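You operate a simulated robot arm through the tools that you are given. There is no shell and no other tool. Be economical: measure what you need, move in short steps, check, and stop when the job is done.

You run a simulated two-armed robot. Do the job below in one go: nothing can be reset, and whatever is moved stays where it is left.

JOB
Free the belt guard and carry it to the wide spot in both hands.
Fine: slacken the guard knob to its stop; stand the guard pin in the pin cup. The crusher stays isolated and locked.

The check looks at the end state, three seconds after you hand in, the way a careful person would. Anything else that was tipped, shoved, dropped, spilled or broken makes it a failure.

ROBOT AND FRAMES
Two 7-joint arms with two-finger parallel grippers on one trunk, on a base that drives. Base frame: it is fixed to the floor where the robot stands at the start and does not move with it; the origin is under the middle of the robot, x ahead of it, y to its left, z up. Readings come in mm, degrees, newtons and seconds.
The left shoulder is at the start at [50, 165, 1230], the right one opposite. With the tool pointing down near the work surface each hand reaches from about 100 to 680 mm from the robot's upright axis, wherever it stands, measured 20 degrees to its own side. Places, roughly: crusher lock [1500, -600, 1200]; guard knob [500, -100, 900]; pin cup [600, 300, 900]; wide spot [600, -600, 800]. Payload 3.91 kg a hand.
Tool frame (each hand has its own): the origin (TCP) lies between the finger pads and is the grasp point; the fingertips stand 30 mm ahead of it; z points along the fingers, y is the line along which they close. Largest opening 110 mm; finger width 20, thickness 10; the body of the gripper, 48 by 112 mm, starts 55 mm behind the TCP.
Orientation is told as [roll, pitch, yaw] about the base's x, y, z axes, in that order, counted from this pose: with the fingers straight down and closing along the base's y, the tool's x points along the base's -x, its y along +y and its z along -z.

CONTROLS
- The arms move only by the tool arm_command. It takes "left_steps", "right_steps" or both (then of equal length, played together; a hand with none holds still); each is a list of rows, each a list of 7 numbers: the shift along the base's x, y, z in cm, then the turn, a rotation vector about the base's x, y, z in degrees, then the gripper command, from -1 (fully open) to 1 (shut), values between in proportion. In form: [[x, y, z, rx, ry, rz, hand], ...]. A call has 1 to 20 rows; each row is the pose to reach, as a shift and turn from the pose commanded when the call began. A row lasts 0.2 s, in which the tool goes at most 50 mm and 8.6 degrees; a call with a longer step from one row to the next is refused whole, and so is a gripper value outside its range. A pose out of reach is approached as far as the arm can. The call stops where the force on the tool passes 40 N (or 10 N more than at its start, if that is more) or the arm is blocked; 0.2 s more then pass. Each finger travels about 45 mm/s and halts on what it meets, pressing with about 34 N; the grip force reading is that of the motor and also rises with nothing between the fingers. The clock runs only during rows and for 0.2 s after the last one: add rows that repeat a pose to give the fingers time. The reply holds the time, the measured pose of the TCP, the force on the tool along the base axes, the opening and the grip force, in the units named above and with some noise, with the torque about the TCP (base axes, N m) and any sound that the robot's microphone picked up.
- Cameras (640 x 400 px; columns grow to the right, rows downward): "scene" is now at [115.7, -9.5, 1403.6]; the picture's right is [-0.10, -0.99, 0.00], its down [-0.53, 0.06, -0.84] and it looks along [0.84, -0.09, -0.54] (base axes); focal length 249 px, centre (320, 200). "left" rides on the left gripper at [72, -17, -103] in its tool frame; the picture's right is [0.23, 0.97, 0.00], its down [-0.76, 0.18, -0.62] and it looks along [-0.61, 0.14, 0.78] (tool axes); focal length 222 px, centre (320, 200). "right" rides on the right gripper at [72, 17, -103] in its tool frame; the picture's right is [-0.23, 0.97, 0.00], its down [-0.76, -0.18, -0.62] and it looks along [-0.61, -0.14, 0.78] (tool axes); focal length 222 px, centre (320, 200). There is no depth. A picture from a camera that has moved, and an enlarged one, comes with that camera's place and axes in the base frame and with its lens.
- grab_frame(camera): a new picture of that camera. The clock stands still meanwhile.
- slide_trunk(by): slides the trunk up (or, below 0, down) by that many mm; the arms and the scene camera ride with it, the base frame stays. It gives what a move gives, with no picture.
- steer(legs): drives the robot by 1 to 6 legs, each [ahead, left, turn to the left] in mm, mm and degrees, along the robot's own axes; the way and the turn of a leg run together, so that a leg with both is an arc; at most 1500 mm and 180 degrees a leg. The arms and the cameras ride along, it lands a little off, and it stops where it bumps. It gives what a move gives.
- pan_tilt(pan, tilt): turns the head with the scene camera to pan (to the left, within 80 degrees either way) and tilt (down, from -29 to 69), counted from straight ahead of the robot. It gives what a move gives.
- zoom(camera, box): a new picture of the part [left, top, right, bottom] of that camera's present view, enlarged. The clock stands still meanwhile.
- close_job(): hands the job in; it is judged then, once.

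Go step by step. Nothing tells you exact positions but the pictures and the camera data: compare them with the known pose of the tool, close in by small moves and look again before you grip or let go. The budget is 120 turns and 92 pictures, counting those below and the enlarged ones. Unless the task says otherwise, let go and move clear before handing in, and close with one line.

The tools are called as a command line: name --argument value ..., lists and objects as JSON in quotes. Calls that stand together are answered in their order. arm_command: Moves the arms, as the interface text tells. Its arguments: {"type":"object","properties":{"left_steps":{"type":"array","items":{"type":"array","items":{"type":"number"}}},"right_steps":{"type":"array","items":{"type":"array","items":{"type":"number"}}}},"required":[]} The other tools are called the same way: slide_trunk (by) slides the trunk up or down; steer (legs) drives the base; pan_tilt (pan, tilt) turns the head that bears the scene camera; grab_frame (camera) takes a picture; zoom (camera, box) takes an enlarged picture of a part of a camera's view; close_job () hands the job in.

At the start:

```text
time: 0.0
left_tool_pos: [483.0, 198.0, 1272.2]
left_tool_rot: [0.1, 0.1, 0.0]
left_ft_force: [1.3, -1.1, 0.1]
left_wrist_torque: [0.04, 0.01, 0.02]
left_gripper_width: 109.9
left_finger_force: 0.1
right_tool_pos: [333.0, -116.4, 1190.9]
right_tool_rot: [0.0, 0.0, 0.0]
right_ft_force: [-0.5, -0.6, 0.1]
right_wrist_torque: [0.02, 0.01, 0.0]
right_gripper_width: 110.1
right_finger_force: 0.0
trunk travel left (down, up): [-450.0, 53.0]
robot x, y, heading: [3.4, 1.9, 0.1]
head pan, tilt: [-5.9, 32.5]
```

scene: 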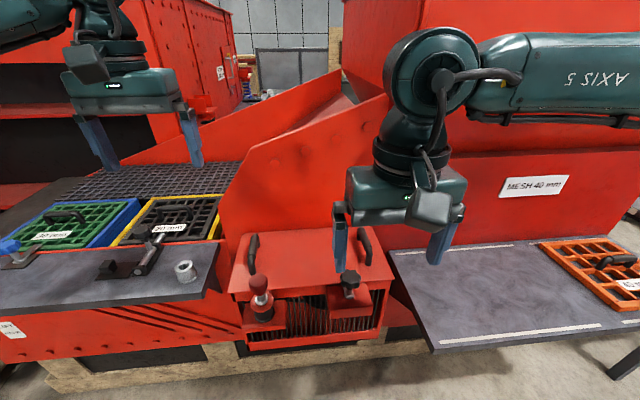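
right: 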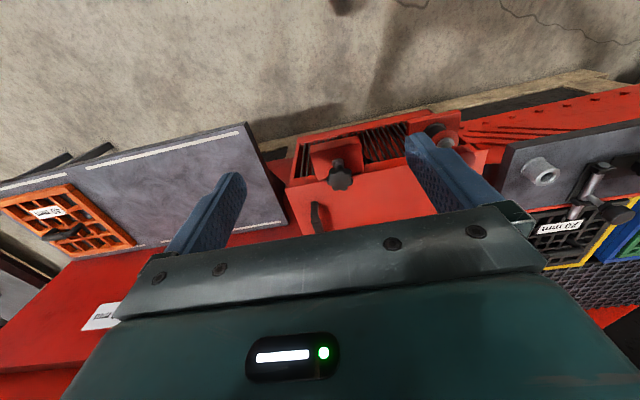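
left: 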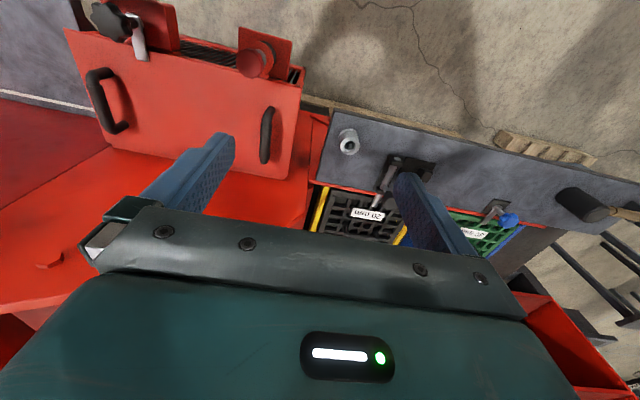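

I see the red guard with two black handles, a black star knob on its front right and a red-headed pin on its front left; the pin cup sits on the left bench, and the wide spot is the right bench. I'll look closer before moving.

zoom --camera "scene" --box '[220, 210, 420, 350]'

zoom --camera "left" --box '[60, 0, 380, 200]'

zoom --camera "right" --box '[260, 90, 580, 290]'

pan_tilt --pan -35 --tilt 20

```text
2.86 times, centred on (320, 280) of scene
camera zoom: at [115.7, -9.5, 1403.6], right [-0.1, -0.99, 0.0], down [-0.53, 0.06, -0.84], along [0.84, -0.09, -0.54], focal length 712 px, centre (320, -29)
```

zoom: 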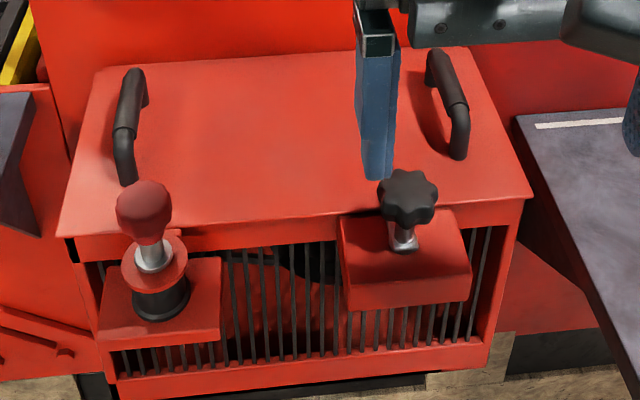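

```text
2.00 times, centred on (220, 100) of left
camera zoom: at [411.0, 181.4, 1373.6], right [-0.23, 0.97, 0.0], down [0.76, 0.18, 0.62], along [0.61, 0.14, -0.78], focal length 444 px, centre (520, 400)
```

zoom: 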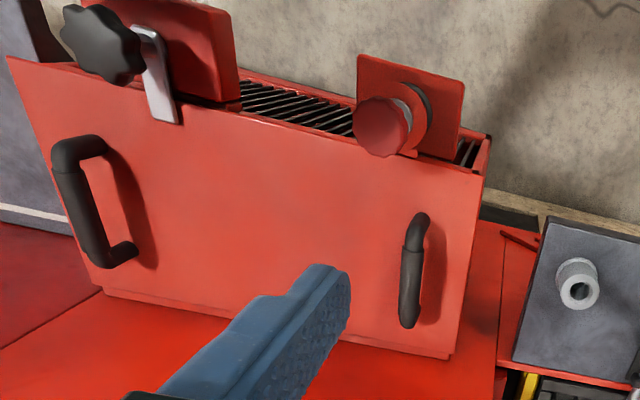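

```text
2.00 times, centred on (420, 190) of right
camera zoom: at [260.1, -100.8, 1294.0], right [0.23, 0.97, 0.0], down [0.76, -0.18, 0.62], along [0.61, -0.14, -0.78], focal length 444 px, centre (120, 220)
```

zoom: 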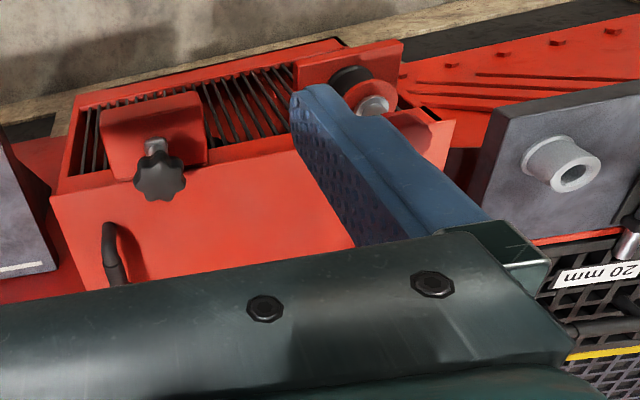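

```text
time: 0.9
left_tool_pos: [483.7, 198.1, 1271.8]
left_tool_rot: [0.1, 0.0, 0.2]
left_ft_force: [-0.9, 0.1, -0.6]
left_wrist_torque: [-0.03, -0.01, -0.02]
left_gripper_width: 110.0
left_finger_force: 0.0
right_tool_pos: [333.3, -117.1, 1191.7]
right_tool_rot: [0.0, 0.0, 0.0]
right_ft_force: [0.4, 1.0, 0.6]
right_wrist_torque: [-0.04, -0.01, -0.02]
right_gripper_width: 110.0
right_finger_force: 0.0
trunk travel left (down, up): [-450.0, 53.0]
robot x, y, heading: [2.0, 5.3, 0.0]
head pan, tilt: [-35.0, 20.0]
```

The head is now turned right; I'll view the lock side and the wide spot.

grab_frame --camera "scene"

```text
85 pictures are left
camera scene: at [103.1, -53.7, 1423.6], right [-0.57, -0.82, 0.0], down [-0.28, 0.2, -0.94], along [0.77, -0.54, -0.34], focal length 249 px, centre (320, 200)
```

scene: 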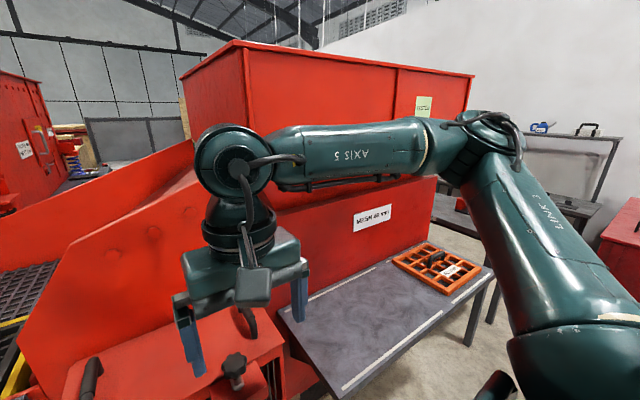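

Triangulating gives the knob at about (481, -115, 957), the pin head at about (490, 83, 948) and the cup mouth at about (596, 287, 910). I'll hover the right hand over the knob and look.

arm_command --right_steps '[[4, 0, -3, 0, 0, 0, -1], [8, 0, -6, 0, 0, 0, -1], [12, 0.1, -8, 0, 0, 0, -1], [14.8, 0.1, -10, 0, 0, 0, -1], [14.8, 0.1, -10, 0, 0, 0, -1]]'

grab_frame --camera "right"

grab_frame --camera "left"

```text
time: 2.1
left_tool_pos: [482.2, 199.3, 1271.9]
left_tool_rot: [0.1, 0.0, 0.2]
left_ft_force: [-0.6, -0.4, 0.2]
left_wrist_torque: [0.03, 0.03, -0.02]
left_gripper_width: 110.1
left_finger_force: 0.0
right_tool_pos: [480.4, -115.8, 1089.9]
right_tool_rot: [0.1, 0.0, 0.0]
right_ft_force: [-0.3, 0.3, -1.1]
right_wrist_torque: [0.01, -0.01, 0.04]
right_gripper_width: 110.0
right_finger_force: 0.0
trunk travel left (down, up): [-450.0, 53.0]
robot x, y, heading: [0.4, -0.7, -0.1]
head pan, tilt: [-35.0, 20.0]
```

```text
84 pictures are left
camera right: at [408.4, -99.8, 1192.9], right [0.23, 0.97, 0.0], down [0.76, -0.18, 0.62], along [0.61, -0.14, -0.78], focal length 222 px, centre (320, 200)
```

right: 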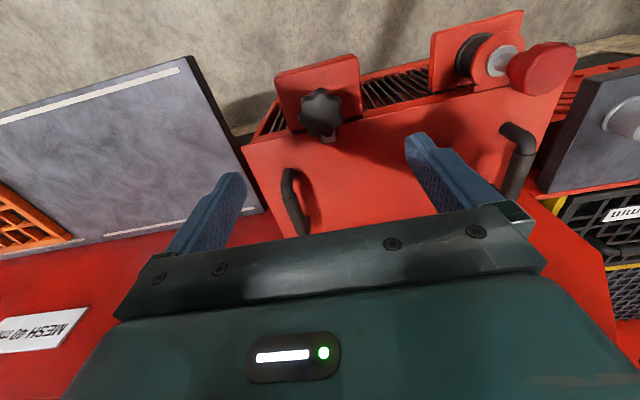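

```text
83 pictures are left
camera left: at [410.7, 181.4, 1373.7], right [-0.23, 0.97, 0.0], down [0.76, 0.18, 0.62], along [0.61, 0.14, -0.78], focal length 222 px, centre (320, 200)
```

left: 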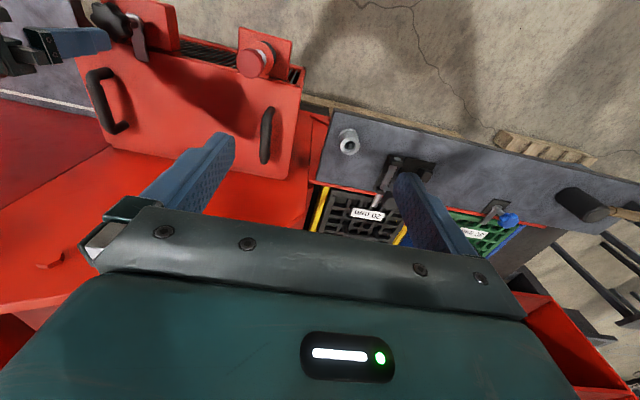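

The right-hand view confirms the knob at (480, -116). I'll enlarge the knob and pin for markings and the clamp shape.

zoom --camera "right" --box '[240, 40, 400, 140]'

zoom --camera "left" --box '[70, 0, 310, 150]'

zoom --camera "right" --box '[420, 0, 600, 112]'

```text
4.00 times, centred on (320, 90) of right
camera zoom: at [408.4, -99.8, 1192.9], right [0.23, 0.97, 0.0], down [0.76, -0.18, 0.62], along [0.61, -0.14, -0.78], focal length 888 px, centre (320, 640)
```

zoom: 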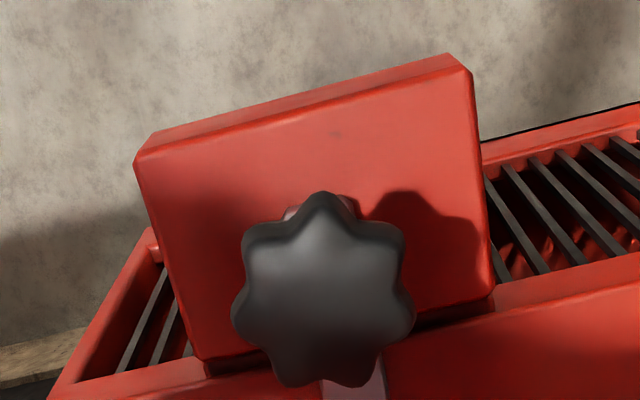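

```text
2.67 times, centred on (190, 75) of left
camera zoom: at [410.7, 181.4, 1373.7], right [-0.23, 0.97, 0.0], down [0.76, 0.18, 0.62], along [0.61, 0.14, -0.78], focal length 592 px, centre (667, 533)
```

zoom: 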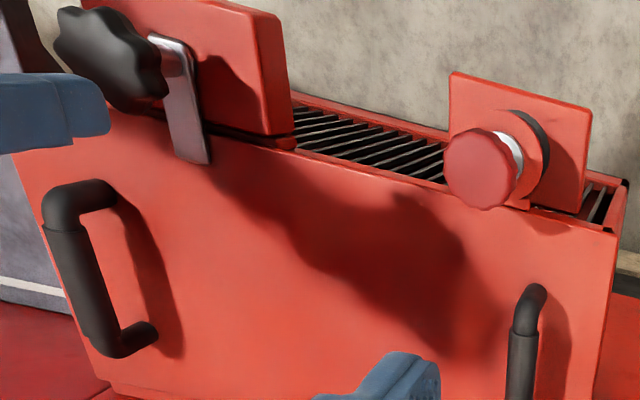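

```text
3.56 times, centred on (510, 56) of right
camera zoom: at [408.4, -99.8, 1192.9], right [0.23, 0.97, 0.0], down [0.76, -0.18, 0.62], along [0.61, -0.14, -0.78], focal length 790 px, centre (-356, 712)
```

zoom: 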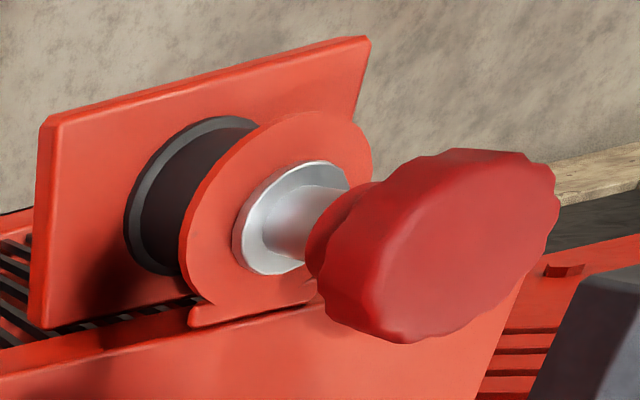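

The knob is a star about 48 mm wide, with a metal tongue from its stem lying over the guard's top edge; the pin runs through the guard's ring into a black socket. I'll pre-wind the right wrist -80° and lower around the knob.

arm_command --right_steps '[[0, 0, 0, 0, 0, -8, -1], [0, 0, 0, 0, 0, -16, -1], [0, 0, -0.5, 0, 0, -24, -1], [0, 0, -1, 0, 0, -32, -1], [0, 0, -2, 0, 0, -40, -1], [0, 0, -3, 0, 0, -48, -1], [0, 0, -4, 0, 0, -56, -1], [0, 0, -5, 0, 0, -64, -1], [0, 0, -6, 0, 0, -72, -1], [0, 0, -8, 0, 0, -80, -1], [0, 0, -8, 0, 0, -80, -1]]'

grab_frame --camera "right"

```text
time: 4.5
left_tool_pos: [482.4, 197.7, 1271.6]
left_tool_rot: [0.1, 0.0, 0.0]
left_ft_force: [0.4, 0.2, -0.7]
left_wrist_torque: [0.01, -0.02, 0.0]
left_gripper_width: 110.0
left_finger_force: 0.2
right_tool_pos: [481.5, -116.3, 1011.0]
right_tool_rot: [-0.1, 0.0, -80.1]
right_ft_force: [0.0, 0.0, 0.7]
right_wrist_torque: [-0.04, 0.01, 0.0]
right_gripper_width: 109.9
right_finger_force: 0.0
trunk travel left (down, up): [-450.0, 53.0]
robot x, y, heading: [1.2, 1.0, 0.2]
head pan, tilt: [-35.0, 20.0]
```

```text
79 pictures are left
camera right: at [485.1, -42.5, 1113.9], right [1.0, -0.06, 0.0], down [-0.05, -0.78, 0.62], along [-0.04, -0.62, -0.78], focal length 222 px, centre (320, 200)
```

right: 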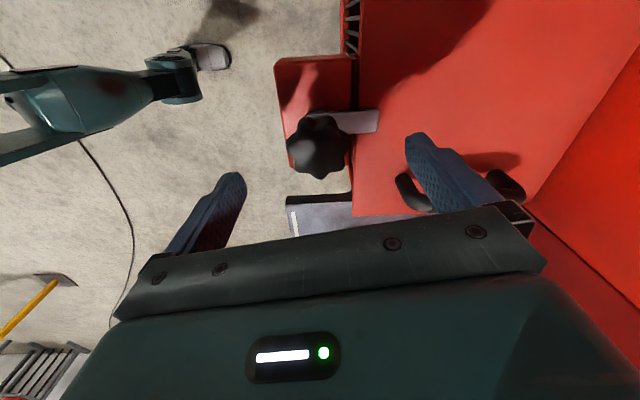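

The knob is centred between the fingers. Descending to grasp height, then closing.

arm_command --right_steps '[[-0.1, 0, -2.5, 0, 0, 0, -1], [-0.1, 0, -4.0, 0, 0, 0, -1], [-0.1, 0, -5.0, 0, 0, 0, -1], [-0.1, 0, -5.0, 0, 0, 0, 0], [-0.1, 0, -5.0, 0, 0, 0, 0.5], [-0.1, 0, -5.0, 0, 0, 0, 1], [-0.1, 0, -5.0, 0, 0, 0, 1], [-0.1, 0, -5.0, 0, 0, 0, 1], [-0.1, 0, -5.0, 0, 0, 0, 1]]'

grab_frame --camera "right"

```text
time: 6.5
left_tool_pos: [483.9, 198.6, 1271.7]
left_tool_rot: [0.1, 0.0, 0.1]
left_ft_force: [0.8, 0.5, -0.2]
left_wrist_torque: [-0.03, -0.04, -0.02]
left_gripper_width: 109.8
left_finger_force: 0.0
right_tool_pos: [480.2, -115.9, 961.4]
right_tool_rot: [0.0, 0.0, -80.0]
right_ft_force: [4.7, 0.6, -0.7]
right_wrist_torque: [-0.02, 0.16, -0.01]
right_gripper_width: 44.9
right_finger_force: 44.9
trunk travel left (down, up): [-450.0, 53.0]
robot x, y, heading: [0.3, 0.3, 0.1]
head pan, tilt: [-35.0, 20.0]
```

```text
78 pictures are left
camera right: at [484.2, -42.2, 1064.3], right [1.0, -0.06, 0.0], down [-0.04, -0.78, 0.62], along [-0.03, -0.62, -0.78], focal length 222 px, centre (320, 200)
```

right: 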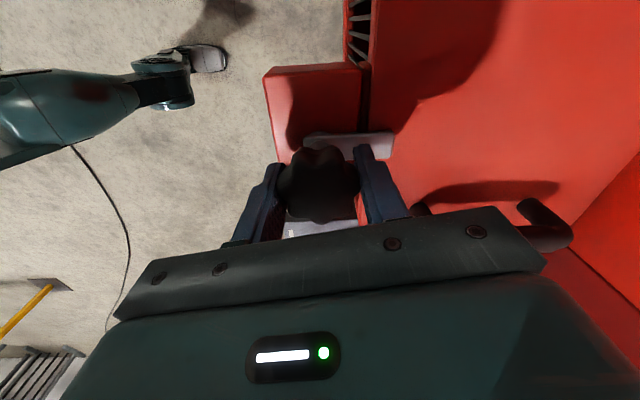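

The knob is held at 45 mm width. Turning it counter-clockwise 40° and checking torque.

arm_command --right_steps '[[0, 0, 0, 0, 0, 8, 1], [0, 0, 0, 0, 0, 16, 1], [0, 0, 0, 0, 0, 24, 1], [0, 0, 0, 0, 0, 32, 1], [0, 0, 0, 0, 0, 40, 1], [0, 0, 0, 0, 0, 40, 1]]'

grab_frame --camera "right"

```text
time: 7.9
left_tool_pos: [483.2, 198.5, 1271.2]
left_tool_rot: [-0.2, 0.0, 0.1]
left_ft_force: [-0.1, 0.4, -0.2]
left_wrist_torque: [-0.03, 0.01, -0.02]
left_gripper_width: 110.0
left_finger_force: 0.0
right_tool_pos: [480.8, -115.0, 960.9]
right_tool_rot: [0.1, 0.1, -39.8]
right_ft_force: [10.7, 2.6, 7.0]
right_wrist_torque: [0.25, 1.06, 0.01]
right_gripper_width: 44.4
right_finger_force: 44.7
trunk travel left (down, up): [-450.0, 53.0]
robot x, y, heading: [0.9, 1.4, 0.0]
head pan, tilt: [-35.0, 20.0]
```

```text
77 pictures are left
camera right: at [435.8, -56.8, 1064.2], right [0.8, 0.6, 0.0], down [0.47, -0.63, 0.62], along [0.38, -0.5, -0.78], focal length 222 px, centre (320, 200)
```

right: 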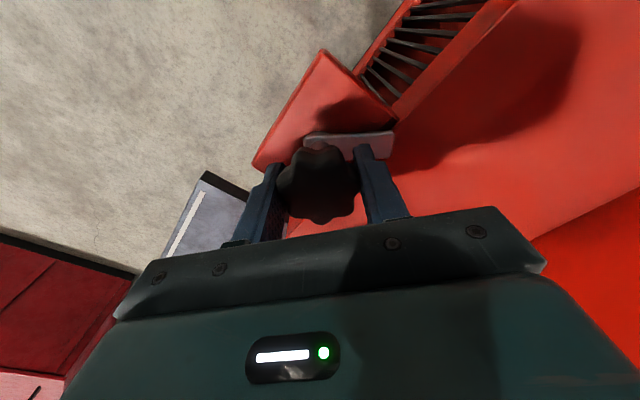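

The knob and tongue turned together with the hand and the knob pushes up slightly, so this is the loosening way. Continuing another 40°.

arm_command --right_steps '[[0, 0, 0.02, 0, 0, 8, 1], [0, 0, 0.05, 0, 0, 16, 1], [0, 0, 0.08, 0, 0, 24, 1], [0, 0, 0.1, 0, 0, 32, 1], [0, 0, 0.1, 0, 0, 40, 1], [0, 0, 0.1, 0, 0, 40, 1]]'

```text
time: 9.3
left_tool_pos: [484.6, 199.3, 1271.1]
left_tool_rot: [-0.1, 0.1, 0.1]
left_ft_force: [-0.2, 0.6, -0.1]
left_wrist_torque: [0.0, 0.01, 0.01]
left_gripper_width: 110.1
left_finger_force: 0.1
right_tool_pos: [480.7, -114.3, 960.9]
right_tool_rot: [0.0, -0.1, 0.2]
right_ft_force: [14.1, 10.6, -1.0]
right_wrist_torque: [-0.33, -0.72, -0.01]
right_gripper_width: 44.4
right_finger_force: 44.9
trunk travel left (down, up): [-450.0, 53.0]
robot x, y, heading: [0.9, 2.2, -0.1]
head pan, tilt: [-35.0, 20.0]
```

Some sideways force shows the axis is a touch ahead and left; I'll shift 1 mm and continue turning.

arm_command --right_steps '[[0.05, 0.05, 0, 0, 0, 8, 1], [0.1, 0.1, 0, 0, 0, 16, 1], [0.1, 0.1, 0, 0, 0, 24, 1], [0.1, 0.1, 0, 0, 0, 32, 1], [0.1, 0.1, 0, 0, 0, 40, 1], [0.1, 0.1, 0, 0, 0, 40, 1]]'

grab_frame --camera "left"

```text
time: 10.7
left_tool_pos: [482.0, 198.6, 1270.5]
left_tool_rot: [0.0, 0.0, 0.1]
left_ft_force: [-0.6, -0.4, 0.3]
left_wrist_torque: [0.0, 0.02, -0.01]
left_gripper_width: 110.4
left_finger_force: 0.1
right_tool_pos: [480.1, -116.0, 960.7]
right_tool_rot: [0.0, 0.3, 40.1]
right_ft_force: [-8.6, 3.9, -4.2]
right_wrist_torque: [-0.46, 0.67, -1.1]
right_gripper_width: 43.3
right_finger_force: 44.7
trunk travel left (down, up): [-450.0, 53.0]
robot x, y, heading: [-0.4, -3.2, 0.2]
head pan, tilt: [-35.0, 20.0]
```

```text
76 pictures are left
camera left: at [410.4, 181.8, 1373.6], right [-0.23, 0.97, 0.0], down [0.76, 0.18, 0.62], along [0.61, 0.14, -0.78], focal length 222 px, centre (320, 200)
```

left: 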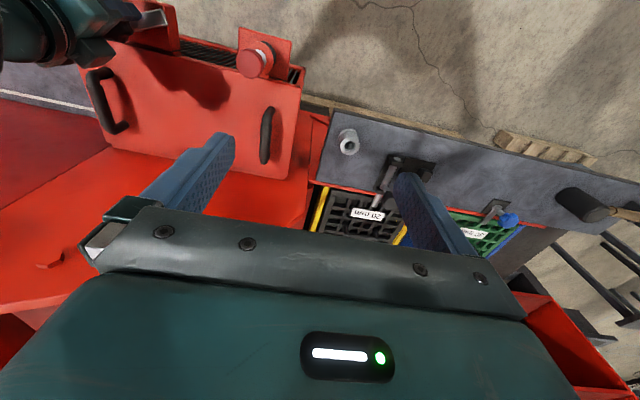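

A -1.1 N m reaction has appeared, which suggests the stop. I'll check the tongue's direction.

zoom --camera "left" --box '[70, 0, 230, 100]'

grab_frame --camera "right"

```text
4.00 times, centred on (150, 50) of left
camera zoom: at [410.4, 181.8, 1373.6], right [-0.23, 0.97, 0.0], down [0.76, 0.18, 0.62], along [0.61, 0.14, -0.78], focal length 888 px, centre (1000, 800)
```

zoom: 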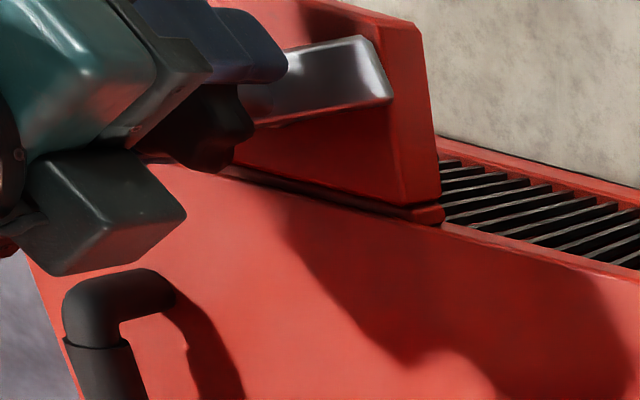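

```text
74 pictures are left
camera right: at [413.1, -149.6, 1064.3], right [-0.45, 0.89, 0.0], down [0.7, 0.35, 0.62], along [0.55, 0.28, -0.78], focal length 222 px, centre (320, 200)
```

right: 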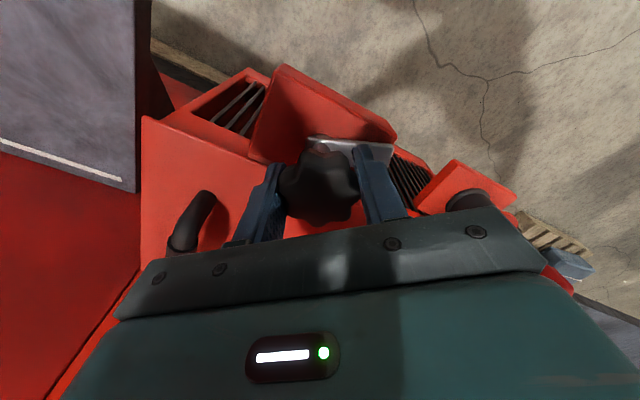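

The tongue now points along +y, slightly toward the robot and clear of the guard edge. I'll nudge 12° more to confirm it's the stop.

arm_command --right_steps '[[0, 0, 0, 0, 0, 6, 1], [0, 0, 0, 0, 0, 12, 1], [0, 0, 0, 0, 0, 12, 1]]'

grab_frame --camera "right"

```text
time: 11.5
left_tool_pos: [482.4, 199.7, 1270.5]
left_tool_rot: [-0.2, 0.0, 0.1]
left_ft_force: [0.3, 0.1, -0.4]
left_wrist_torque: [0.02, 0.0, -0.01]
left_gripper_width: 110.0
left_finger_force: 0.1
right_tool_pos: [480.8, -114.6, 960.5]
right_tool_rot: [0.0, -0.1, 52.1]
right_ft_force: [-3.7, 8.3, -6.6]
right_wrist_torque: [0.06, -0.52, -0.74]
right_gripper_width: 45.1
right_finger_force: 44.7
trunk travel left (down, up): [-450.0, 53.0]
robot x, y, heading: [2.4, 1.0, 0.1]
head pan, tilt: [-35.0, 20.0]
```

```text
73 pictures are left
camera right: at [422.7, -161.6, 1064.7], right [-0.63, 0.78, 0.0], down [0.61, 0.49, 0.62], along [0.49, 0.39, -0.78], focal length 222 px, centre (320, 200)
```

right: 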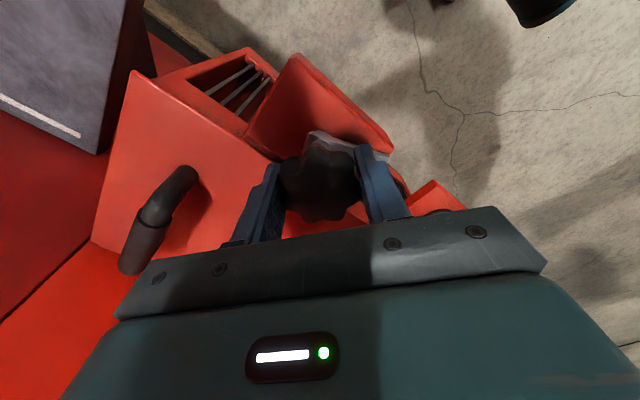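

The hand slipped about 12° round the knob while the tongue stayed put, so the knob is at its stop. I'll release, lift, and check.

arm_command --right_steps '[[0, 0, 0, 0, 0, 0, 0.2], [0, 0, 0, 0, 0, 0, -0.3], [0, 0, 0, 0, 0, 0, -1], [0, 0, 0, 0, 0, 0, -1], [0, 0, 0, 0, 0, 0, -1], [0, 0, 3, 0, 0, 0, -1], [0, 0, 7, 0, 0, 0, -1], [0, 0, 9, 0, 0, 0, -1]]'

grab_frame --camera "right"

```text
time: 13.3
left_tool_pos: [483.4, 199.1, 1271.0]
left_tool_rot: [0.0, 0.0, 0.1]
left_ft_force: [-0.1, 0.5, 0.2]
left_wrist_torque: [0.03, 0.0, 0.0]
left_gripper_width: 109.9
left_finger_force: 0.0
right_tool_pos: [480.0, -114.6, 1052.5]
right_tool_rot: [0.0, 0.0, 52.0]
right_ft_force: [-0.5, 0.3, 0.7]
right_wrist_torque: [0.01, 0.01, -0.01]
right_gripper_width: 110.1
right_finger_force: 0.0
trunk travel left (down, up): [-450.0, 53.0]
robot x, y, heading: [-0.8, -0.0, -0.2]
head pan, tilt: [-35.0, 20.0]
```

```text
72 pictures are left
camera right: at [421.9, -162.3, 1155.3], right [-0.63, 0.78, 0.0], down [0.61, 0.49, 0.62], along [0.49, 0.39, -0.78], focal length 222 px, centre (320, 200)
```

right: 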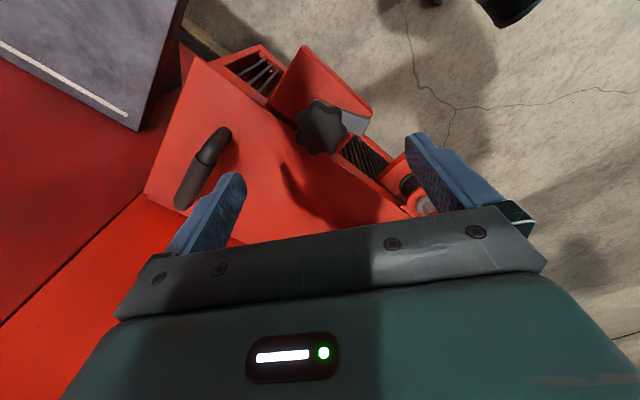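

The knob is released. I'll retract the right hand, untwisting it, and look at the tongue and pin from the left camera.

arm_command --right_steps '[[-1, -1, 2, 0, 0, -8, -1], [-2, -3, 4, 0, 0, -16, -1], [-3, -5, 6, 0, 0, -24, -1], [-4, -7, 8, 0, 0, -32, -1], [-5, -9, 10, 0, 0, -40, -1], [-5, -11, 10, 0, 0, -48, -1], [-5, -13, 10, 0, 0, -52, -1]]'

zoom --camera "left" --box '[70, 0, 310, 150]'

```text
time: 14.9
left_tool_pos: [483.1, 197.4, 1272.8]
left_tool_rot: [0.0, 0.0, 0.1]
left_ft_force: [0.1, -0.9, -0.2]
left_wrist_torque: [-0.01, -0.06, 0.03]
left_gripper_width: 110.2
left_finger_force: 0.1
right_tool_pos: [431.2, -244.9, 1151.0]
right_tool_rot: [0.0, 0.0, -0.1]
right_ft_force: [0.7, -0.6, 0.0]
right_wrist_torque: [0.01, 0.01, -0.03]
right_gripper_width: 109.9
right_finger_force: 0.1
trunk travel left (down, up): [-450.0, 53.0]
robot x, y, heading: [0.7, 1.3, 0.2]
head pan, tilt: [-35.0, 20.0]
```

```text
2.67 times, centred on (190, 75) of left
camera zoom: at [410.8, 181.0, 1373.7], right [-0.23, 0.97, 0.0], down [0.76, 0.18, 0.62], along [0.61, 0.14, -0.78], focal length 592 px, centre (667, 533)
```

zoom: 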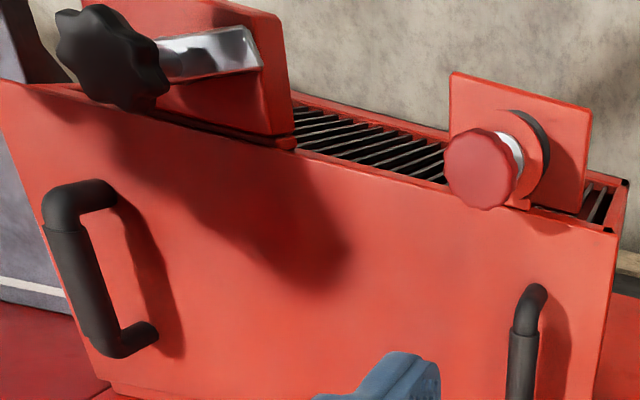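

The tongue now lies at about 104°, off the guard. To be sure of the stop, I'll re-grip at zero yaw and press gently counter-clockwise once more.

arm_command --right_steps '[[2, 4, -2, 0, 0, 0, -1], [4, 8, -5, 0, 0, 0, -1], [5, 12, -8, 0, 0, 0, -1], [5, 13, -10, 0, 0, 0, -1], [5, 13, -14, 0, 0, 0, -1], [5, 13, -18, 0, 0, 0, -1], [5, 13, -19, 0, 0, 0, -1], [5, 13, -19, 0, 0, 0, 0], [5, 13, -19, 0, 0, 0, 0.5], [5, 13, -19, 0, 0, 0, 1], [5, 13, -19, 0, 0, 0, 1], [5, 13, -19, 0, 0, 0, 1], [5, 13, -19, 0, 0, 0, 1]]'

arm_command --right_steps '[[0, 0, 0, 0, 0, 5, 1], [0, 0, 0, 0, 0, 10, 1], [0, 0, 0, 0, 0, 10, 1]]'

grab_frame --camera "right"

```text
refused: row 2 steps farther than a row can; nothing moved
```

```text
time: 15.7
left_tool_pos: [483.1, 199.1, 1272.1]
left_tool_rot: [0.0, 0.0, 0.1]
left_ft_force: [-0.7, 0.1, 0.6]
left_wrist_torque: [0.02, 0.02, 0.02]
left_gripper_width: 109.9
left_finger_force: 0.0
right_tool_pos: [431.2, -245.7, 1152.2]
right_tool_rot: [0.0, -0.1, 9.9]
right_ft_force: [-0.4, 0.1, 0.2]
right_wrist_torque: [-0.04, 0.02, -0.02]
right_gripper_width: 39.0
right_finger_force: 0.1
trunk travel left (down, up): [-450.0, 53.0]
robot x, y, heading: [0.7, 0.8, -0.1]
head pan, tilt: [-35.0, 20.0]
```

```text
70 pictures are left
camera right: at [356.4, -241.7, 1254.9], right [0.05, 1.0, 0.0], down [0.78, -0.04, 0.62], along [0.62, -0.03, -0.78], focal length 222 px, centre (320, 200)
```

right: 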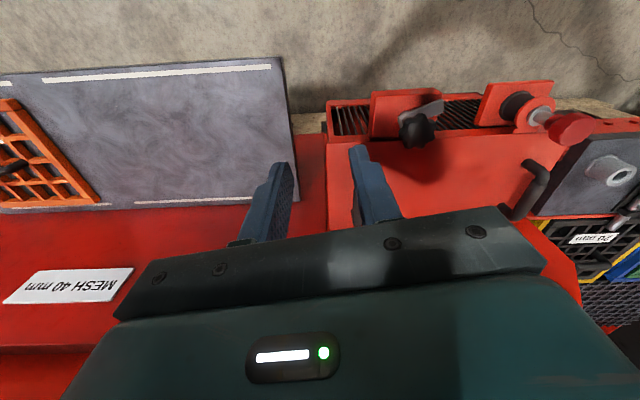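

The approach was refused for too long a step, so only a harmless turn in the air was made. I'll redo it in shorter steps with the hand open first.

arm_command --right_steps '[[0, 0, 0, 0, 0, -5, -1], [1, 3, -1, 0, 0, -10, -1], [2, 6, -3, 0, 0, -10, -1], [4, 9, -5, 0, 0, -10, -1], [5, 11, -7, 0, 0, -10, -1], [5, 13, -9, 0, 0, -10, -1], [5, 13, -13, 0, 0, -10, -1], [5, 13, -17, 0, 0, -10, -1], [5, 13, -19, 0, 0, -10, -1], [5, 13, -19, 0, 0, -10, 0], [5, 13, -19, 0, 0, -10, 0.5], [5, 13, -19, 0, 0, -10, 1], [5, 13, -19, 0, 0, -10, 1], [5, 13, -19, 0, 0, -10, 1], [5, 13, -19, 0, 0, -10, 1]]'

grab_frame --camera "right"

```text
time: 18.9
left_tool_pos: [483.0, 196.6, 1271.2]
left_tool_rot: [0.1, 0.0, 0.1]
left_ft_force: [0.5, 0.2, 0.3]
left_wrist_torque: [-0.02, 0.02, 0.01]
left_gripper_width: 109.8
left_finger_force: 0.1
right_tool_pos: [479.1, -114.8, 962.2]
right_tool_rot: [0.0, 0.0, 0.1]
right_ft_force: [-0.5, 0.0, -1.3]
right_wrist_torque: [-0.08, -0.01, 0.03]
right_gripper_width: 43.5
right_finger_force: 45.1
trunk travel left (down, up): [-450.0, 53.0]
robot x, y, heading: [-2.0, 0.7, 0.3]
head pan, tilt: [-35.0, 20.0]
```

```text
69 pictures are left
camera right: at [407.4, -98.6, 1064.7], right [0.23, 0.97, 0.0], down [0.76, -0.18, 0.62], along [0.61, -0.14, -0.78], focal length 222 px, centre (320, 200)
```

right: 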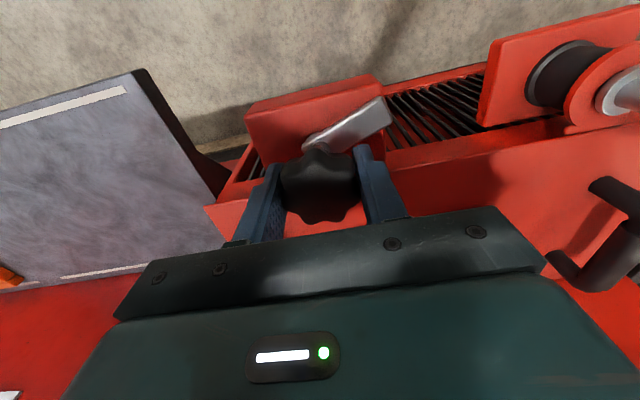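

Gripped again with no strain. Now turning 24° counter-clockwise in steps.

arm_command --right_steps '[[0, 0, 0, 0, 0, 6, 1], [0, 0, 0, 0, 0, 12, 1], [0, 0, 0, 0, 0, 12, 1]]'

grab_frame --camera "right"

```text
time: 19.7
left_tool_pos: [482.8, 198.5, 1271.5]
left_tool_rot: [0.0, 0.0, 0.1]
left_ft_force: [-0.1, -0.3, -0.3]
left_wrist_torque: [-0.03, -0.02, 0.01]
left_gripper_width: 109.8
left_finger_force: 0.1
right_tool_pos: [481.2, -114.7, 962.3]
right_tool_rot: [0.0, -0.1, 12.0]
right_ft_force: [0.1, 1.2, -0.9]
right_wrist_torque: [0.19, -0.15, -0.94]
right_gripper_width: 44.9
right_finger_force: 45.2
trunk travel left (down, up): [-450.0, 53.0]
robot x, y, heading: [4.1, 1.5, -0.0]
head pan, tilt: [-35.0, 20.0]
```

```text
68 pictures are left
camera right: at [406.3, -113.9, 1064.7], right [0.02, 1.0, 0.0], down [0.78, -0.02, 0.62], along [0.62, -0.01, -0.78], focal length 222 px, centre (320, 200)
```

right: 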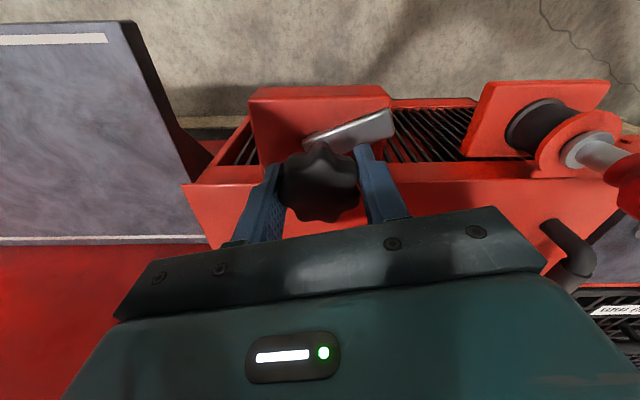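

The torque jumps to -0.94 N m at once and the tongue doesn't follow, so the knob is at its stop. Releasing and retracting the right hand, then bringing the left hand over the pin.

arm_command --right_steps '[[0, 0, 0, 0, 0, -1, 0.2], [0, 0, 0, 0, 0, -1, -0.3], [0, 0, 0, 0, 0, -1, -1], [0, 0, 0, 0, 0, -1, -1], [0, 0, 0, 0, 0, -1, -1], [0, 0, 3, 0, 0, -4, -1], [0, 0, 7, 0, 0, -8, -1], [0, 0, 10, 0, 0, -12, -1], [-2, -3, 13, 0, 0, -12, -1], [-4, -6, 15, 0, 0, -12, -1], [-6, -9, 17, 0, 0, -12, -1], [-8, -12, 19, 0, 0, -12, -1], [-10, -15, 19, 0, 0, -12, -1]]'

arm_command --left_steps '[[0, -4, -2, 0, 0, 0, -1], [0, -8, -4, 0, 0, 0, -1], [0.5, -11.5, -7, 0, 0, 0, -1], [0.5, -11.5, -11, 0, 0, 0, -1], [0.5, -11.5, -15, 0, 0, 0, -1], [0.5, -11.5, -18, 0, 0, 0, -1], [0.5, -11.5, -18, 0, 0, 0, -1]]'

grab_frame --camera "left"

grab_frame --camera "right"

```text
time: 22.5
left_tool_pos: [480.8, 197.6, 1271.9]
left_tool_rot: [0.0, 0.0, 0.2]
left_ft_force: [-0.1, 1.0, 0.1]
left_wrist_torque: [0.02, -0.02, 0.03]
left_gripper_width: 110.0
left_finger_force: 0.0
right_tool_pos: [378.2, -265.0, 1153.1]
right_tool_rot: [0.1, 0.0, -0.1]
right_ft_force: [-0.1, 0.0, -0.5]
right_wrist_torque: [0.03, 0.0, -0.02]
right_gripper_width: 109.8
right_finger_force: 0.1
trunk travel left (down, up): [-450.0, 53.0]
robot x, y, heading: [-1.0, -1.7, 0.1]
head pan, tilt: [-35.0, 20.0]
```

```text
time: 24.1
left_tool_pos: [487.4, 82.5, 1092.2]
left_tool_rot: [0.0, 0.0, 0.0]
left_ft_force: [0.2, 0.3, 0.3]
left_wrist_torque: [-0.01, 0.0, -0.01]
left_gripper_width: 109.9
left_finger_force: 0.1
right_tool_pos: [381.6, -265.2, 1153.1]
right_tool_rot: [0.0, 0.0, 0.0]
right_ft_force: [0.1, 0.0, -0.8]
right_wrist_torque: [-0.02, -0.02, 0.05]
right_gripper_width: 110.1
right_finger_force: 0.0
trunk travel left (down, up): [-450.0, 53.0]
robot x, y, heading: [1.3, -0.7, 0.1]
head pan, tilt: [-35.0, 20.0]
```

```text
67 pictures are left
camera left: at [415.1, 66.1, 1193.4], right [-0.23, 0.97, 0.0], down [0.76, 0.18, 0.62], along [0.61, 0.14, -0.78], focal length 222 px, centre (320, 200)
```

left: 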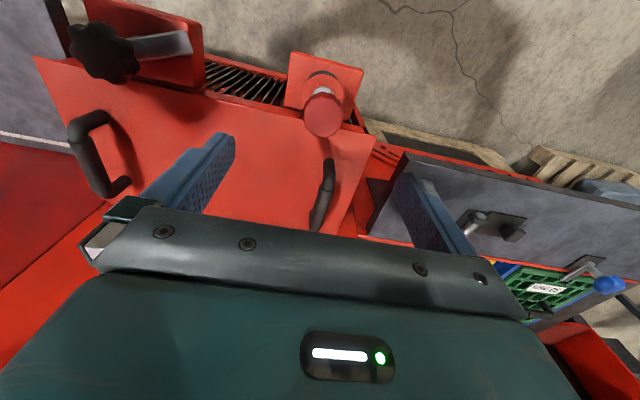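

```text
66 pictures are left
camera right: at [308.5, -248.7, 1255.7], right [0.23, 0.97, 0.0], down [0.76, -0.18, 0.62], along [0.61, -0.14, -0.78], focal length 222 px, centre (320, 200)
```

right: 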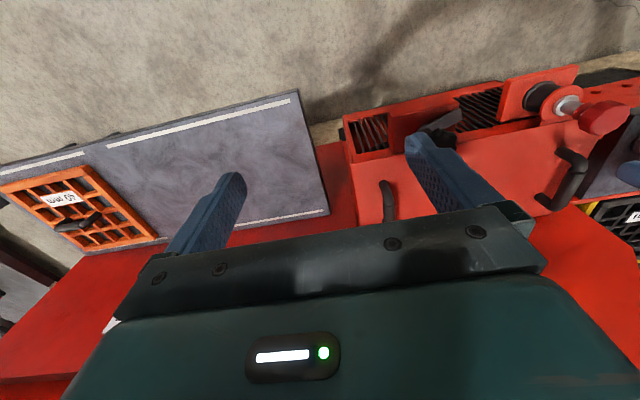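

The pin head is at about (486, 87), top near z = 970. I'll centre over it and lower partway to look again.

arm_command --left_steps '[[-0.1, 0.5, -4, 0, 0, 0, -1], [-0.1, 0.5, -7.5, 0, 0, 0, -1], [-0.1, 0.5, -7.5, 0, 0, 0, -1]]'

grab_frame --camera "left"

```text
time: 24.9
left_tool_pos: [486.0, 88.8, 1017.9]
left_tool_rot: [0.0, 0.1, 0.1]
left_ft_force: [-1.0, 0.3, -0.6]
left_wrist_torque: [0.03, -0.02, 0.0]
left_gripper_width: 110.1
left_finger_force: 0.0
right_tool_pos: [382.0, -265.4, 1152.5]
right_tool_rot: [0.0, 0.1, -0.1]
right_ft_force: [-0.1, -0.1, 0.7]
right_wrist_torque: [0.01, 0.0, 0.01]
right_gripper_width: 110.1
right_finger_force: 0.1
trunk travel left (down, up): [-450.0, 53.0]
robot x, y, heading: [0.1, 4.7, -0.2]
head pan, tilt: [-35.0, 20.0]
```

```text
65 pictures are left
camera left: at [414.6, 72.1, 1118.5], right [-0.23, 0.97, 0.0], down [0.76, 0.18, 0.62], along [0.61, 0.14, -0.78], focal length 222 px, centre (320, 200)
```

left: 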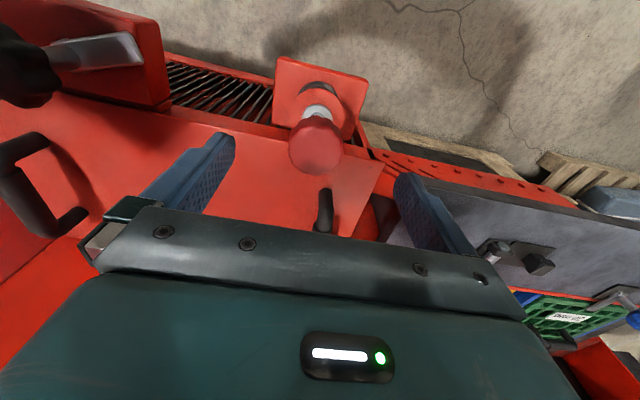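

The estimate of the head's height is loose; I'll enlarge this view and use the right camera too.

zoom --camera "left" --box '[240, 40, 400, 140]'

zoom --camera "left" --box '[240, 100, 400, 200]'

pan_tilt --pan 0 --tilt 45

grab_frame --camera "scene"

```text
4.00 times, centred on (320, 90) of left
camera zoom: at [414.6, 72.1, 1118.5], right [-0.23, 0.97, 0.0], down [0.76, 0.18, 0.62], along [0.61, 0.14, -0.78], focal length 888 px, centre (320, 640)
```

zoom: 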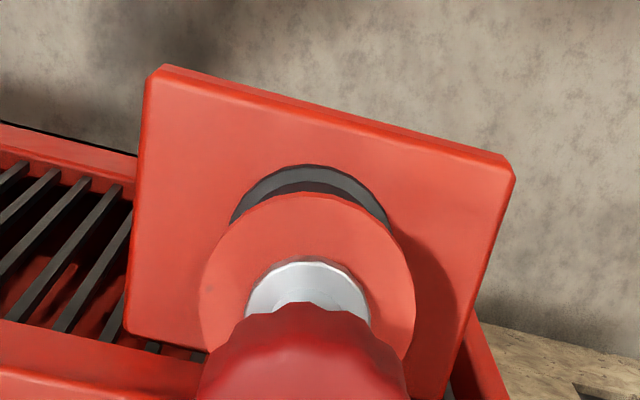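

```text
4.00 times, centred on (320, 150) of left
camera zoom: at [414.6, 72.1, 1118.5], right [-0.23, 0.97, 0.0], down [0.76, 0.18, 0.62], along [0.61, 0.14, -0.78], focal length 888 px, centre (320, 400)
```

zoom: 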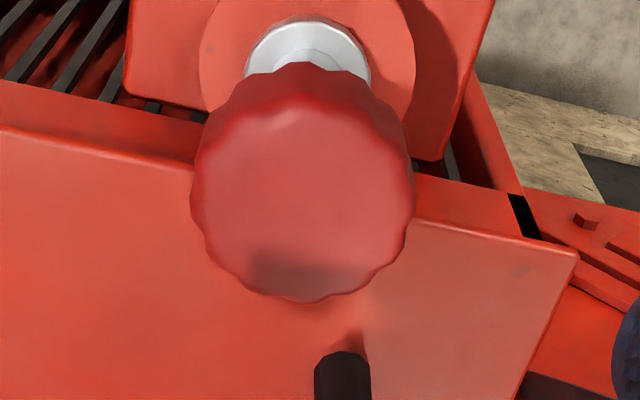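

```text
time: 25.9
left_tool_pos: [486.4, 89.4, 1016.8]
left_tool_rot: [0.0, 0.0, 0.2]
left_ft_force: [-0.4, -0.5, -0.2]
left_wrist_torque: [-0.03, 0.0, -0.02]
left_gripper_width: 110.1
left_finger_force: 0.1
right_tool_pos: [381.4, -264.7, 1152.1]
right_tool_rot: [0.1, 0.0, 0.1]
right_ft_force: [-1.0, -0.3, 0.6]
right_wrist_torque: [0.0, 0.0, 0.03]
right_gripper_width: 110.0
right_finger_force: 0.0
trunk travel left (down, up): [-450.0, 53.0]
robot x, y, heading: [0.1, -0.7, 0.1]
head pan, tilt: [0.0, 45.0]
```

```text
62 pictures are left
camera scene: at [108.1, -0.4, 1385.0], right [0.0, -1.0, 0.0], down [-0.71, 0.0, -0.71], along [0.71, 0.0, -0.71], focal length 249 px, centre (320, 200)
```

scene: 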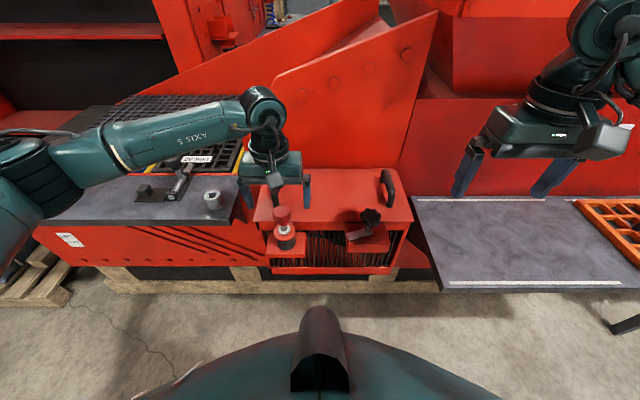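

The head top comes out at (486.5, 85.3, 965), about 41 mm wide. Centring, lowering to grasp height and closing.

arm_command --left_steps '[[0, -0.35, -2, 0, 0, 0, -1], [0, -0.35, -4.5, 0, 0, 0, -1], [0, -0.35, -6.2, 0, 0, 0, -1], [0, -0.35, -6.2, 0, 0, 0, 0], [0, -0.35, -6.2, 0, 0, 0, 0.5], [0, -0.35, -6.2, 0, 0, 0, 1], [0, -0.35, -6.2, 0, 0, 0, 1], [0, -0.35, -6.2, 0, 0, 0, 1], [0, -0.35, -6.2, 0, 0, 0, 1]]'

grab_frame --camera "left"

```text
time: 27.9
left_tool_pos: [488.0, 85.0, 954.8]
left_tool_rot: [0.1, 0.0, 0.2]
left_ft_force: [-0.2, 0.2, -0.7]
left_wrist_torque: [0.0, 0.03, -0.01]
left_gripper_width: 37.5
left_finger_force: 33.8
right_tool_pos: [380.3, -266.6, 1152.6]
right_tool_rot: [0.1, -0.1, 0.0]
right_ft_force: [-0.2, 0.5, 0.5]
right_wrist_torque: [-0.04, 0.0, -0.02]
right_gripper_width: 110.0
right_finger_force: 0.0
trunk travel left (down, up): [-450.0, 53.0]
robot x, y, heading: [0.2, 0.6, -0.0]
head pan, tilt: [0.0, 45.0]
```

```text
61 pictures are left
camera left: at [415.2, 67.9, 1056.7], right [-0.23, 0.97, 0.0], down [0.76, 0.18, 0.62], along [0.61, 0.14, -0.78], focal length 222 px, centre (320, 200)
```

left: 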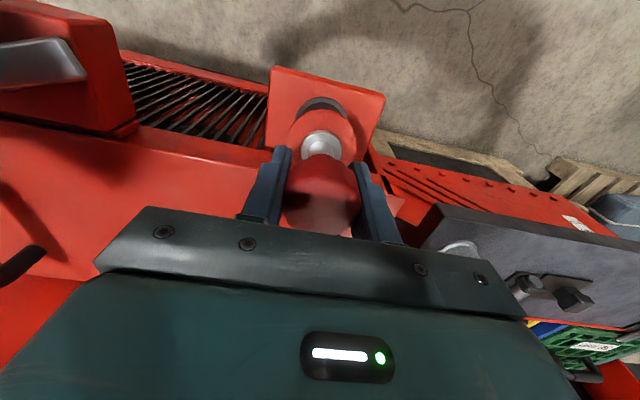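

The pin head is gripped at 37.5 mm. Pulling straight up.

arm_command --left_steps '[[0, 0, 0.5, 0, 0, 0, 1], [0, 0, 1, 0, 0, 0, 1], [0, 0, 1.5, 0, 0, 0, 1], [0, 0, 2, 0, 0, 0, 1], [0, 0, 3, 0, 0, 0, 1], [0, 0, 4, 0, 0, 0, 1], [0, 0, 4, 0, 0, 0, 1]]'

grab_frame --camera "left"

```text
time: 29.6
left_tool_pos: [486.8, 85.3, 995.3]
left_tool_rot: [0.0, 0.0, 0.1]
left_ft_force: [0.7, -0.8, -0.9]
left_wrist_torque: [0.02, 0.0, 0.01]
left_gripper_width: 37.4
left_finger_force: 33.8
right_tool_pos: [381.3, -264.5, 1152.6]
right_tool_rot: [-0.1, 0.1, 0.1]
right_ft_force: [-0.8, 0.7, -0.5]
right_wrist_torque: [-0.01, 0.01, -0.03]
right_gripper_width: 110.2
right_finger_force: 0.1
trunk travel left (down, up): [-450.0, 53.0]
robot x, y, heading: [-0.3, -2.8, -0.3]
head pan, tilt: [0.0, 45.0]
```

```text
60 pictures are left
camera left: at [414.8, 67.8, 1096.6], right [-0.23, 0.97, 0.0], down [0.76, 0.18, 0.62], along [0.61, 0.14, -0.78], focal length 222 px, centre (320, 200)
```

left: 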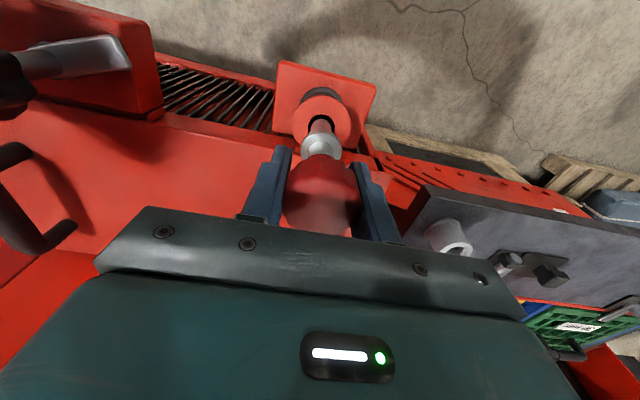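

The pin is sliding out cleanly. Continuing up.

arm_command --left_steps '[[0, 0, 2, 0, 0, 0, 1], [0, 0, 4, 0, 0, 0, 1], [0, 0, 6, 0, 0, 0, 1], [0, 0, 8, 0, 0, 0, 1], [0, 0, 10, 0, 0, 0, 1], [0, 0, 10, 0, 0, 0, 1]]'

grab_frame --camera "left"

zoom --camera "scene" --box '[190, 140, 390, 265]'

```text
time: 30.9
left_tool_pos: [487.5, 85.6, 1094.4]
left_tool_rot: [-0.1, 0.0, 0.1]
left_ft_force: [-0.5, -0.7, -1.8]
left_wrist_torque: [0.03, -0.01, 0.01]
left_gripper_width: 37.7
left_finger_force: 33.8
right_tool_pos: [381.4, -263.2, 1153.5]
right_tool_rot: [0.1, 0.0, 0.0]
right_ft_force: [0.6, 0.4, -0.6]
right_wrist_torque: [0.0, 0.02, 0.01]
right_gripper_width: 110.0
right_finger_force: 0.2
trunk travel left (down, up): [-450.0, 53.0]
robot x, y, heading: [3.0, -1.8, 0.2]
head pan, tilt: [0.0, 45.0]
```

```text
59 pictures are left
camera left: at [414.8, 67.8, 1196.7], right [-0.23, 0.97, 0.0], down [0.76, 0.18, 0.62], along [0.61, 0.14, -0.78], focal length 222 px, centre (320, 200)
```

left: 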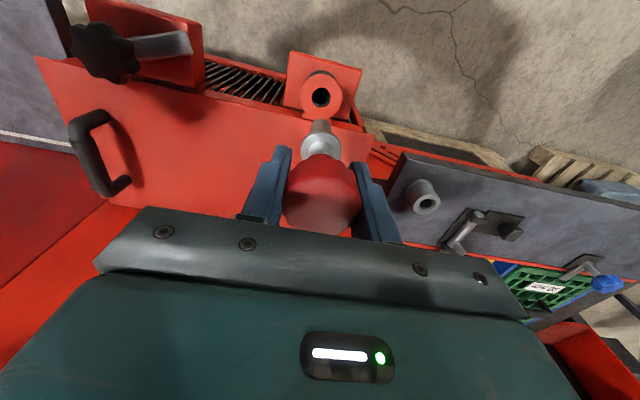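

```text
3.20 times, centred on (290, 202) of scene
camera zoom: at [108.3, -0.2, 1384.9], right [0.0, -1.0, 0.0], down [-0.71, 0.0, -0.71], along [0.71, 0.0, -0.71], focal length 798 px, centre (416, 192)
```

zoom: 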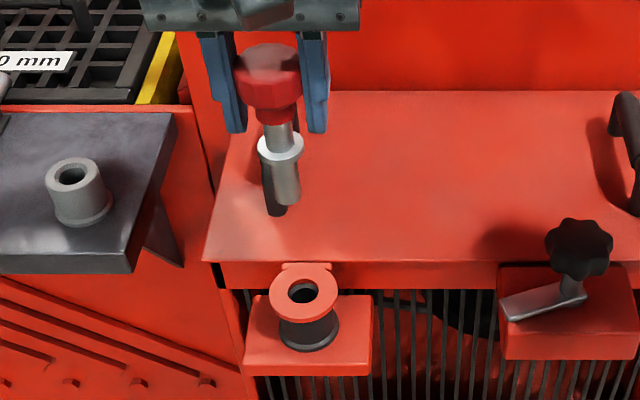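

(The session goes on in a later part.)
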